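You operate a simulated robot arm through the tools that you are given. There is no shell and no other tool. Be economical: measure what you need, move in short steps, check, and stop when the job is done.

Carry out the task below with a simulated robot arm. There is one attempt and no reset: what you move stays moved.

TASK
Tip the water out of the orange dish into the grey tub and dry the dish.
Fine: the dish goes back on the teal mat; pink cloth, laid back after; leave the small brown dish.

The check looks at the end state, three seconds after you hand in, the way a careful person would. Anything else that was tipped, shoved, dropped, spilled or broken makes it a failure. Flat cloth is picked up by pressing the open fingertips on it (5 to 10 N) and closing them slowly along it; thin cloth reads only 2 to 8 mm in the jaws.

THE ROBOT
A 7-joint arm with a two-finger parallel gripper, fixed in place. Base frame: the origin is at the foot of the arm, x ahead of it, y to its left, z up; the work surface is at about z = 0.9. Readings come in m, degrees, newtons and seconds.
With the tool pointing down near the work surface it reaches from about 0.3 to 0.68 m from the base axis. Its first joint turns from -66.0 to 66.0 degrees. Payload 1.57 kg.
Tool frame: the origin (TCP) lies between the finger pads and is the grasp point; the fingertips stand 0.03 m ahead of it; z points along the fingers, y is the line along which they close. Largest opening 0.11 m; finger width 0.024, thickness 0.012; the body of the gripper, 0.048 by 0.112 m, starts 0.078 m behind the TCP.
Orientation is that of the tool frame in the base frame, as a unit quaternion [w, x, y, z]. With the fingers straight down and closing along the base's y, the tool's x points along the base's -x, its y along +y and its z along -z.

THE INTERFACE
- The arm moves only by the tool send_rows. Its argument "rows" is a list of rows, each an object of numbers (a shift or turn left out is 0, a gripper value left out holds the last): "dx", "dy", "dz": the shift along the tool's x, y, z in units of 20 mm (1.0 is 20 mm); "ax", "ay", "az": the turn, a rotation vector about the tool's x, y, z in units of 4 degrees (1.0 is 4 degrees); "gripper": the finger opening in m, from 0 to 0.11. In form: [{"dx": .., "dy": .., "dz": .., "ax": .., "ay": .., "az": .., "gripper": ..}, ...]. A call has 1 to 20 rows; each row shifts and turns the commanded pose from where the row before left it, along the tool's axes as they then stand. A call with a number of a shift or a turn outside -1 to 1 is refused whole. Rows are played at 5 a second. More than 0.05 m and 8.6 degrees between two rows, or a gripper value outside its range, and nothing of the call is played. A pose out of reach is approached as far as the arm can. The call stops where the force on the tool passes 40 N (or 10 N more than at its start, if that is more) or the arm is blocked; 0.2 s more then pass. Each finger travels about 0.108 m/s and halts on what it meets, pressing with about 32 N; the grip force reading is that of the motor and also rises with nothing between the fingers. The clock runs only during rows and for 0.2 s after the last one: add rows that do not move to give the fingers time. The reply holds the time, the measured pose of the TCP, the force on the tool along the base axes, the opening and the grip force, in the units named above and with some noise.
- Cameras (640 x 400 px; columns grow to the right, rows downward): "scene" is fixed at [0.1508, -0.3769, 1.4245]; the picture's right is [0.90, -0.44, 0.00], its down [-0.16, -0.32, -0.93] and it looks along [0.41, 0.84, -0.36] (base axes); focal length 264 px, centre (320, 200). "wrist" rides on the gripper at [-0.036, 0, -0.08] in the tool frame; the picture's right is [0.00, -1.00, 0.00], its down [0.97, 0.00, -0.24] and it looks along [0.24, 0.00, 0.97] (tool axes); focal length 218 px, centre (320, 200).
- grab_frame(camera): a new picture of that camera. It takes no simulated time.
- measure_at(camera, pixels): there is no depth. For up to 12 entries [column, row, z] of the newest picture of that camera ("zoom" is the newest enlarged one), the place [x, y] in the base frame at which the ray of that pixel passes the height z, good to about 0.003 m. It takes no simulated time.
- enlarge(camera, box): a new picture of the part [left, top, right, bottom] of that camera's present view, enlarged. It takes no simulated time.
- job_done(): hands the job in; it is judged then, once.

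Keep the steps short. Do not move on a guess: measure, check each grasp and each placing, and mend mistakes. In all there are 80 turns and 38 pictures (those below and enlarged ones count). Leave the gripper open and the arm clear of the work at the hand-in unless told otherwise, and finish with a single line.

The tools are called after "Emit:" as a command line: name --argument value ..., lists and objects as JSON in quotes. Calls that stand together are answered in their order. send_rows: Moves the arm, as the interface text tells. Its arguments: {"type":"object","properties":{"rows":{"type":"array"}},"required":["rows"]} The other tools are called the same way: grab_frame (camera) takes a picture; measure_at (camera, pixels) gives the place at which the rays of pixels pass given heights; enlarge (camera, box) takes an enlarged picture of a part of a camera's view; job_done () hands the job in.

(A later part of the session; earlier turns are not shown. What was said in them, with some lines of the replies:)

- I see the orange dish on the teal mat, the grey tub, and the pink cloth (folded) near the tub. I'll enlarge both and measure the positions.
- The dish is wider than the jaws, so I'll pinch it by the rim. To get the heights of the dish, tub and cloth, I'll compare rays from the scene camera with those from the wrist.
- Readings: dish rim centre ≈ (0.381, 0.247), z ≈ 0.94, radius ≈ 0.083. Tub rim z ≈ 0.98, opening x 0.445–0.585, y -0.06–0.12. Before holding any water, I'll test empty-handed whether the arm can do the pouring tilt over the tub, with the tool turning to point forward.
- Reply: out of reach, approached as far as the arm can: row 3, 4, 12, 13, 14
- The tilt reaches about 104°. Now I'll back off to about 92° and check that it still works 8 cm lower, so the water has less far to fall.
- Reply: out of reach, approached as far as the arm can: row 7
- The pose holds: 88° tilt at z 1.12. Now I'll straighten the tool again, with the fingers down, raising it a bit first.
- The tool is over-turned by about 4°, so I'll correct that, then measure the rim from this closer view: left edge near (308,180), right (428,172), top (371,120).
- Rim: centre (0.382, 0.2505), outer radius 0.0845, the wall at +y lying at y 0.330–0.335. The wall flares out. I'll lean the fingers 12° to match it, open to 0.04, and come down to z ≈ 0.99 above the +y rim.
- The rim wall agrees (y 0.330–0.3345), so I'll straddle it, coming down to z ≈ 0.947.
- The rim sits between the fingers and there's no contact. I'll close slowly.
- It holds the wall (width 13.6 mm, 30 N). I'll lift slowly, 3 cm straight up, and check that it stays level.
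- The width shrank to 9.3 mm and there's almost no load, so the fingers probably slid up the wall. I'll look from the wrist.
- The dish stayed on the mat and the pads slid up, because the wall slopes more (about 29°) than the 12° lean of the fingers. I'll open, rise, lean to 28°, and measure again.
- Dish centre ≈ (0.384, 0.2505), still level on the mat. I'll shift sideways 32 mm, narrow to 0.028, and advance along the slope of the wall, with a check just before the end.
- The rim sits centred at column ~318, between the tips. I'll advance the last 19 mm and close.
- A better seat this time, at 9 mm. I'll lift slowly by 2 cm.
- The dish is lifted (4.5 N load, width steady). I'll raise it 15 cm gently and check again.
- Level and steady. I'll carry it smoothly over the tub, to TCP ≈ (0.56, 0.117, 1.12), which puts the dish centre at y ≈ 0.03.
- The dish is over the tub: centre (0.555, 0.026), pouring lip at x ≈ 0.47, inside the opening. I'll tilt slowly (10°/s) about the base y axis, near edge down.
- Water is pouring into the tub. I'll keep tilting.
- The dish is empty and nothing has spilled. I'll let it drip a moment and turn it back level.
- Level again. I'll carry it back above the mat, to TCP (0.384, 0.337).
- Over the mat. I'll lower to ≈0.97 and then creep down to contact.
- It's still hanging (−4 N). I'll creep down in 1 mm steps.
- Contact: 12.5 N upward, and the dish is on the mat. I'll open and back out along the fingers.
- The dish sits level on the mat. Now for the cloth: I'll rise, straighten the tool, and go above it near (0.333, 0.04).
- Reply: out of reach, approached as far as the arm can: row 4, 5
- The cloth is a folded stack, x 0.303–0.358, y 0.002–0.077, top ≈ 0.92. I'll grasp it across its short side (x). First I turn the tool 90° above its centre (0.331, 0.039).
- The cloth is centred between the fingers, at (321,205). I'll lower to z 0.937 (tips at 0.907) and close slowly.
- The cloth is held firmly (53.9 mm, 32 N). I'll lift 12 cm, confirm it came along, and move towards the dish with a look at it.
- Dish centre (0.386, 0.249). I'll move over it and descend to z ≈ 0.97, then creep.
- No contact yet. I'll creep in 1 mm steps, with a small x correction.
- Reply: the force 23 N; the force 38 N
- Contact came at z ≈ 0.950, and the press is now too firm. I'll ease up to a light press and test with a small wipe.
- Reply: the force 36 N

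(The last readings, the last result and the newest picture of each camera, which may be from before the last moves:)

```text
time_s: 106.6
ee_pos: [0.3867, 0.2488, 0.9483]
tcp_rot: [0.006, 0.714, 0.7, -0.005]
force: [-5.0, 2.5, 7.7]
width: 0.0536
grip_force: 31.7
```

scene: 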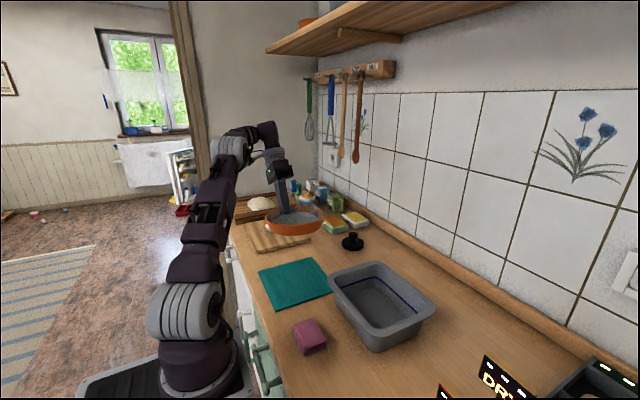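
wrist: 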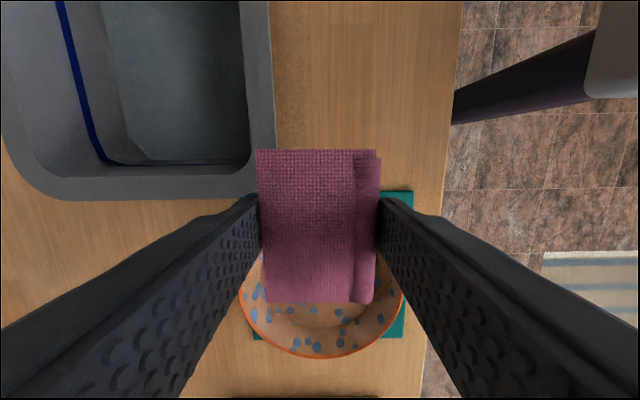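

Now a steady wipe at 8–13 N. I'll wipe the long axis outward to both sides and up the walls a little.

Emit:
send_rows --rows '[{"dx": 0.375}, {"dx": 0.375}, {"dx": 0.33, "dz": -0.5}, {"dx": 0.33, "dz": -0.5}, {"dx": -0.33, "dz": 0.5}, {"dx": -0.33, "dz": 0.5}, {"dx": -0.375}, {"dx": -0.375}, {}]'

Emit:
send_rows --rows '[{"dx": -0.375}, {"dx": -0.375}, {"dx": -0.33, "dz": -0.5}, {"dx": -0.33, "dz": -0.5}, {}]'

Emit:
enlarge --camera "scene" --box '[260, 220, 350, 310]'

```text
time_s: 108.6
ee_pos: [0.3886, 0.2477, 0.9494]
tcp_rot: [0.005, 0.713, 0.701, -0.005]
force: [-1.1, 0.9, -0.1]
width: 0.0537
grip_force: 32.5
```

```text
time_s: 109.8
ee_pos: [0.3865, 0.2217, 0.969]
tcp_rot: [0.005, 0.714, 0.7, -0.003]
force: [0.1, 0.5, -1.1]
width: 0.054
grip_force: 32.0
```

```text
4.44 times, centred on (305, 265) of scene
```

zoom: 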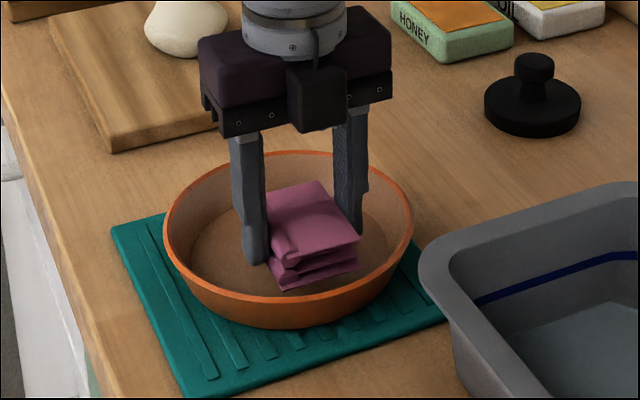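

The blue spots were water drops, and they're already gone from the visible part. I'll lift the cloth out and inspect the whole dish.

Emit:
send_rows --rows '[{"dx": 0.3, "dz": -0.5}, {"dx": 0.3, "dz": -0.5}, {"dz": -0.8}, {"dz": -0.8}, {"dz": -0.8}, {"dz": -0.5}, {"dx": -0.9}, {"dx": -0.9}, {"dx": -0.9}, {"dx": -0.9}, {"dx": -0.9}, {"dx": -0.9}, {}]'

Emit:
enlarge --camera "scene" --box '[260, 230, 350, 310]'

Emit:
grab_frame --camera "wrist"

```text
time_s: 112.6
ee_pos: [0.3849, 0.1244, 1.0489]
tcp_rot: [0.006, 0.714, 0.7, -0.004]
force: [-0.2, -0.1, -0.7]
width: 0.0539
grip_force: 31.9
```

```text
5.00 times, centred on (305, 270) of scene
```

zoom: 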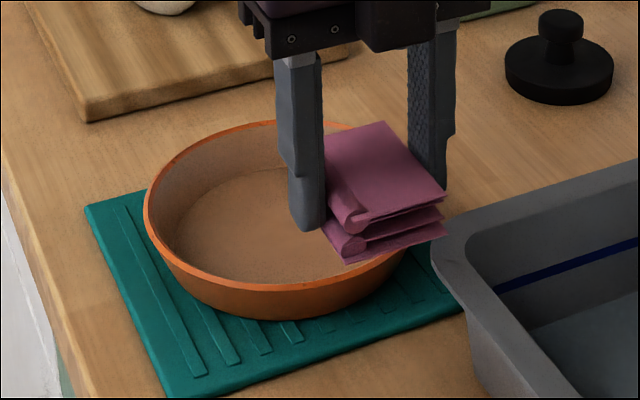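

```text
7 pictures are left
```

wrist: 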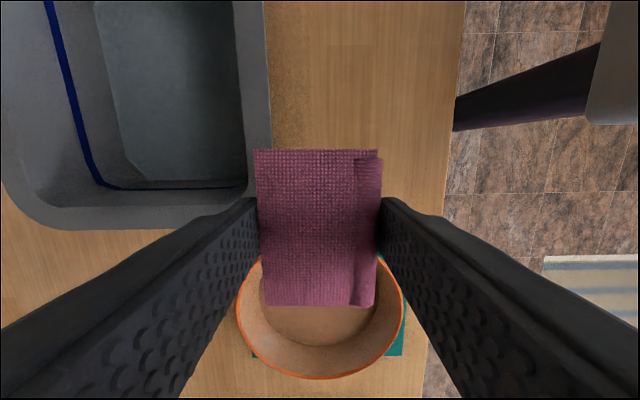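

No drops in view. I'll carry the cloth to above its original place (0.331, 0.0375), then check the whole dish before laying it down.

Emit:
send_rows --rows '[{"dx": -0.87, "dy": -0.536}, {"dx": -0.87, "dy": -0.536}, {"dx": -0.87, "dy": -0.536}, {"dx": -0.87, "dy": -0.536}, {"dx": -0.87, "dy": -0.536}, {}]'

Emit:
grab_frame --camera "wrist"

Emit:
enlarge --camera "scene" --box '[250, 230, 370, 310]'

```text
time_s: 114.0
ee_pos: [0.3295, 0.0388, 1.049]
tcp_rot: [0.005, 0.714, 0.701, -0.005]
force: [1.1, 0.2, -0.8]
width: 0.0538
grip_force: 32.1
```

```text
6 pictures are left
```

wrist: 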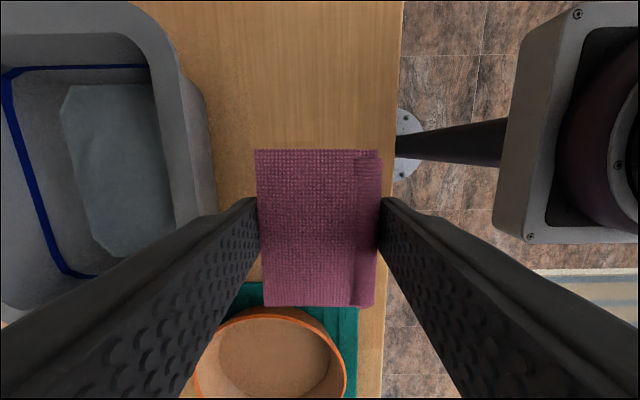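

```text
5.00 times, centred on (310, 270) of scene
```

zoom: 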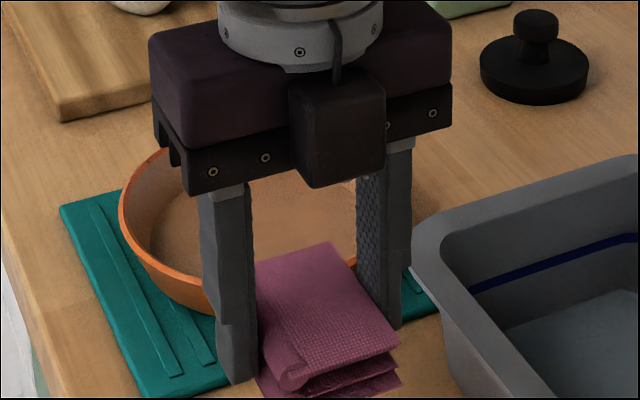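

A pale patch near (345,180) on the +x wall is half hidden. I'll shift the arm aside in −y for a clear view before letting go of the cloth.

Emit:
send_rows --rows '[{"dx": -1}, {"dx": -1}, {"dx": -1}, {"dx": -1}, {"dx": -1}, {"dx": -1}, {"dx": -1}, {}]'

Emit:
enlarge --camera "scene" --box '[255, 240, 345, 305]'

```text
time_s: 115.8
ee_pos: [0.3272, -0.1008, 1.0518]
tcp_rot: [0.006, 0.714, 0.7, -0.004]
force: [-0.9, 0.5, 0.7]
width: 0.0537
grip_force: 31.9
```

```text
6.15 times, centred on (300, 272) of scene
```

zoom: 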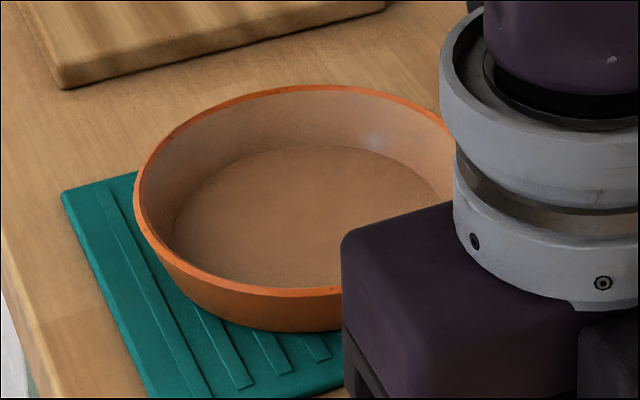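

The dish is clean and dry; the pale patch is just a reflection. Now I'll lay the cloth back at (0.331, 0.0375).

Emit:
send_rows --rows '[{"dx": 0.99, "dy": 0.1}, {"dx": 0.99, "dy": 0.1}, {"dx": 0.99}, {"dx": 0.99}, {"dx": 0.99}, {"dx": 0.99}, {"dx": 0.99}, {"dz": 0.8}, {"dz": 0.8}, {"dz": 0.8}, {"dz": 0.8}, {"dz": 0.8}, {"dz": 0.8}, {"dz": 0.4}, {}]'

Emit:
send_rows --rows '[{"dz": 0.1}, {"dz": 0.1}, {"dz": 0.1}, {"dz": 0.05}, {}]'

```text
time_s: 119.0
ee_pos: [0.331, 0.0359, 0.9448]
tcp_rot: [0.005, 0.714, 0.7, -0.005]
force: [-0.2, 0.2, -0.2]
width: 0.0535
grip_force: 32.0
```

```text
time_s: 120.2
ee_pos: [0.3323, 0.0373, 0.9385]
tcp_rot: [0.006, 0.714, 0.7, -0.005]
force: [0.1, 0.4, -0.7]
width: 0.0539
grip_force: 32.0
```

Emit:
send_rows --rows '[{"dz": 0.05}, {"dz": 0.05}, {}]'

Emit:
send_rows --rows '[{"dz": 0.05}, {}]'

```text
time_s: 121.0
ee_pos: [0.3329, 0.0356, 0.9359]
tcp_rot: [0.005, 0.714, 0.7, -0.005]
force: [-0.4, 0.2, -0.4]
width: 0.0539
grip_force: 31.5
```

```text
time_s: 121.6
ee_pos: [0.3331, 0.0357, 0.9365]
tcp_rot: [0.005, 0.714, 0.7, -0.005]
force: [-0.2, 0.9, -1.2]
width: 0.054
grip_force: 32.2
```

Emit:
send_rows --rows '[{"dz": 0.05}, {}]'

```text
time_s: 122.2
ee_pos: [0.3324, 0.0372, 0.9344]
tcp_rot: [0.006, 0.713, 0.701, -0.004]
force: [0.0, 0.5, -0.5]
width: 0.0538
grip_force: 31.7
```

One more millimetre to touch the counter; then I'll open slowly, and rise.

Emit:
send_rows --rows '[{"dz": 0.05}, {}]'

Emit:
send_rows --rows '[{"gripper": 0.058}, {"gripper": 0.064}, {"gripper": 0.07}, {"gripper": 0.08}, {}, {"dz": -0.5}, {"dz": -1}, {"dz": -1}, {"dz": -1}, {"dz": -1}, {"dz": -1}, {"dz": -1}, {"dz": -1}, {"dz": -1}, {"dz": -1}, {"dz": -1}, {"gripper": 0.11}, {}]'

Emit:
grab_frame --camera "wrist"

Emit:
grab_frame --camera "scene"

```text
time_s: 122.8
ee_pos: [0.3339, 0.0357, 0.9343]
tcp_rot: [0.006, 0.714, 0.7, -0.004]
force: [-0.3, -1.8, 34.9]
width: 0.0538
grip_force: 31.8
```

```text
time_s: 126.6
ee_pos: [0.3318, 0.0396, 1.1445]
tcp_rot: [0.005, 0.713, 0.701, -0.004]
force: [-0.6, 0.2, -0.1]
width: 0.1101
grip_force: 0.1
```

```text
3 pictures are left
```

wrist: 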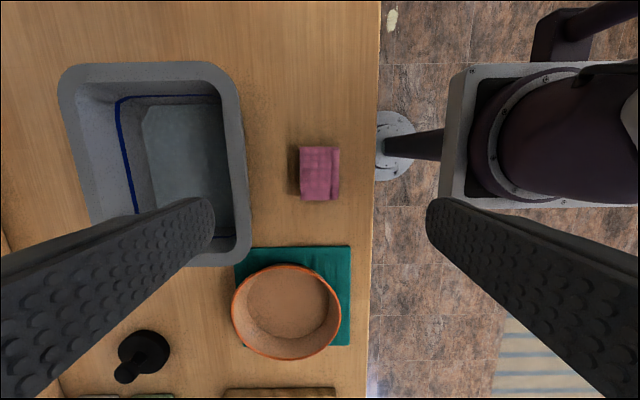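

```text
2 pictures are left
```

scene: 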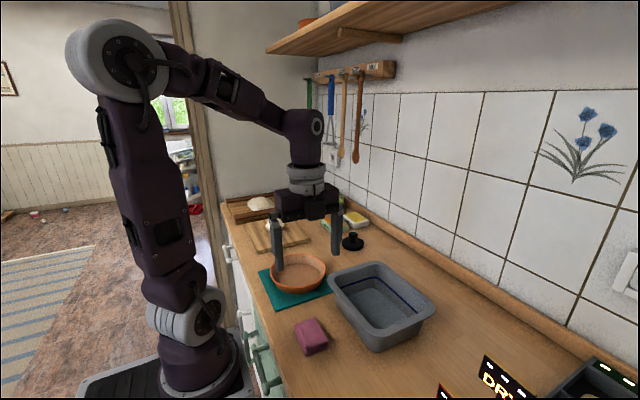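

All in place: water in the tub, dish dry on the mat, cloth back on its spot. I'll raise the arm clear.

Emit:
send_rows --rows '[{"dz": -1}, {"dz": -1}, {"dz": -1}, {"dz": -1}, {"dz": -1}, {"dz": -1}, {}]'

Emit:
job_done

```text
time_s: 128.2
ee_pos: [0.3321, 0.0416, 1.2645]
tcp_rot: [0.006, 0.714, 0.701, -0.005]
force: [0.3, -1.0, 0.1]
width: 0.1099
grip_force: 0.1
```

```text
The job is handed in.
```

The orange dish was emptied into the grey tub, wiped dry and set back on the teal mat; the pink cloth is back in its place, the small brown dish was not touched, and I saw no spills.
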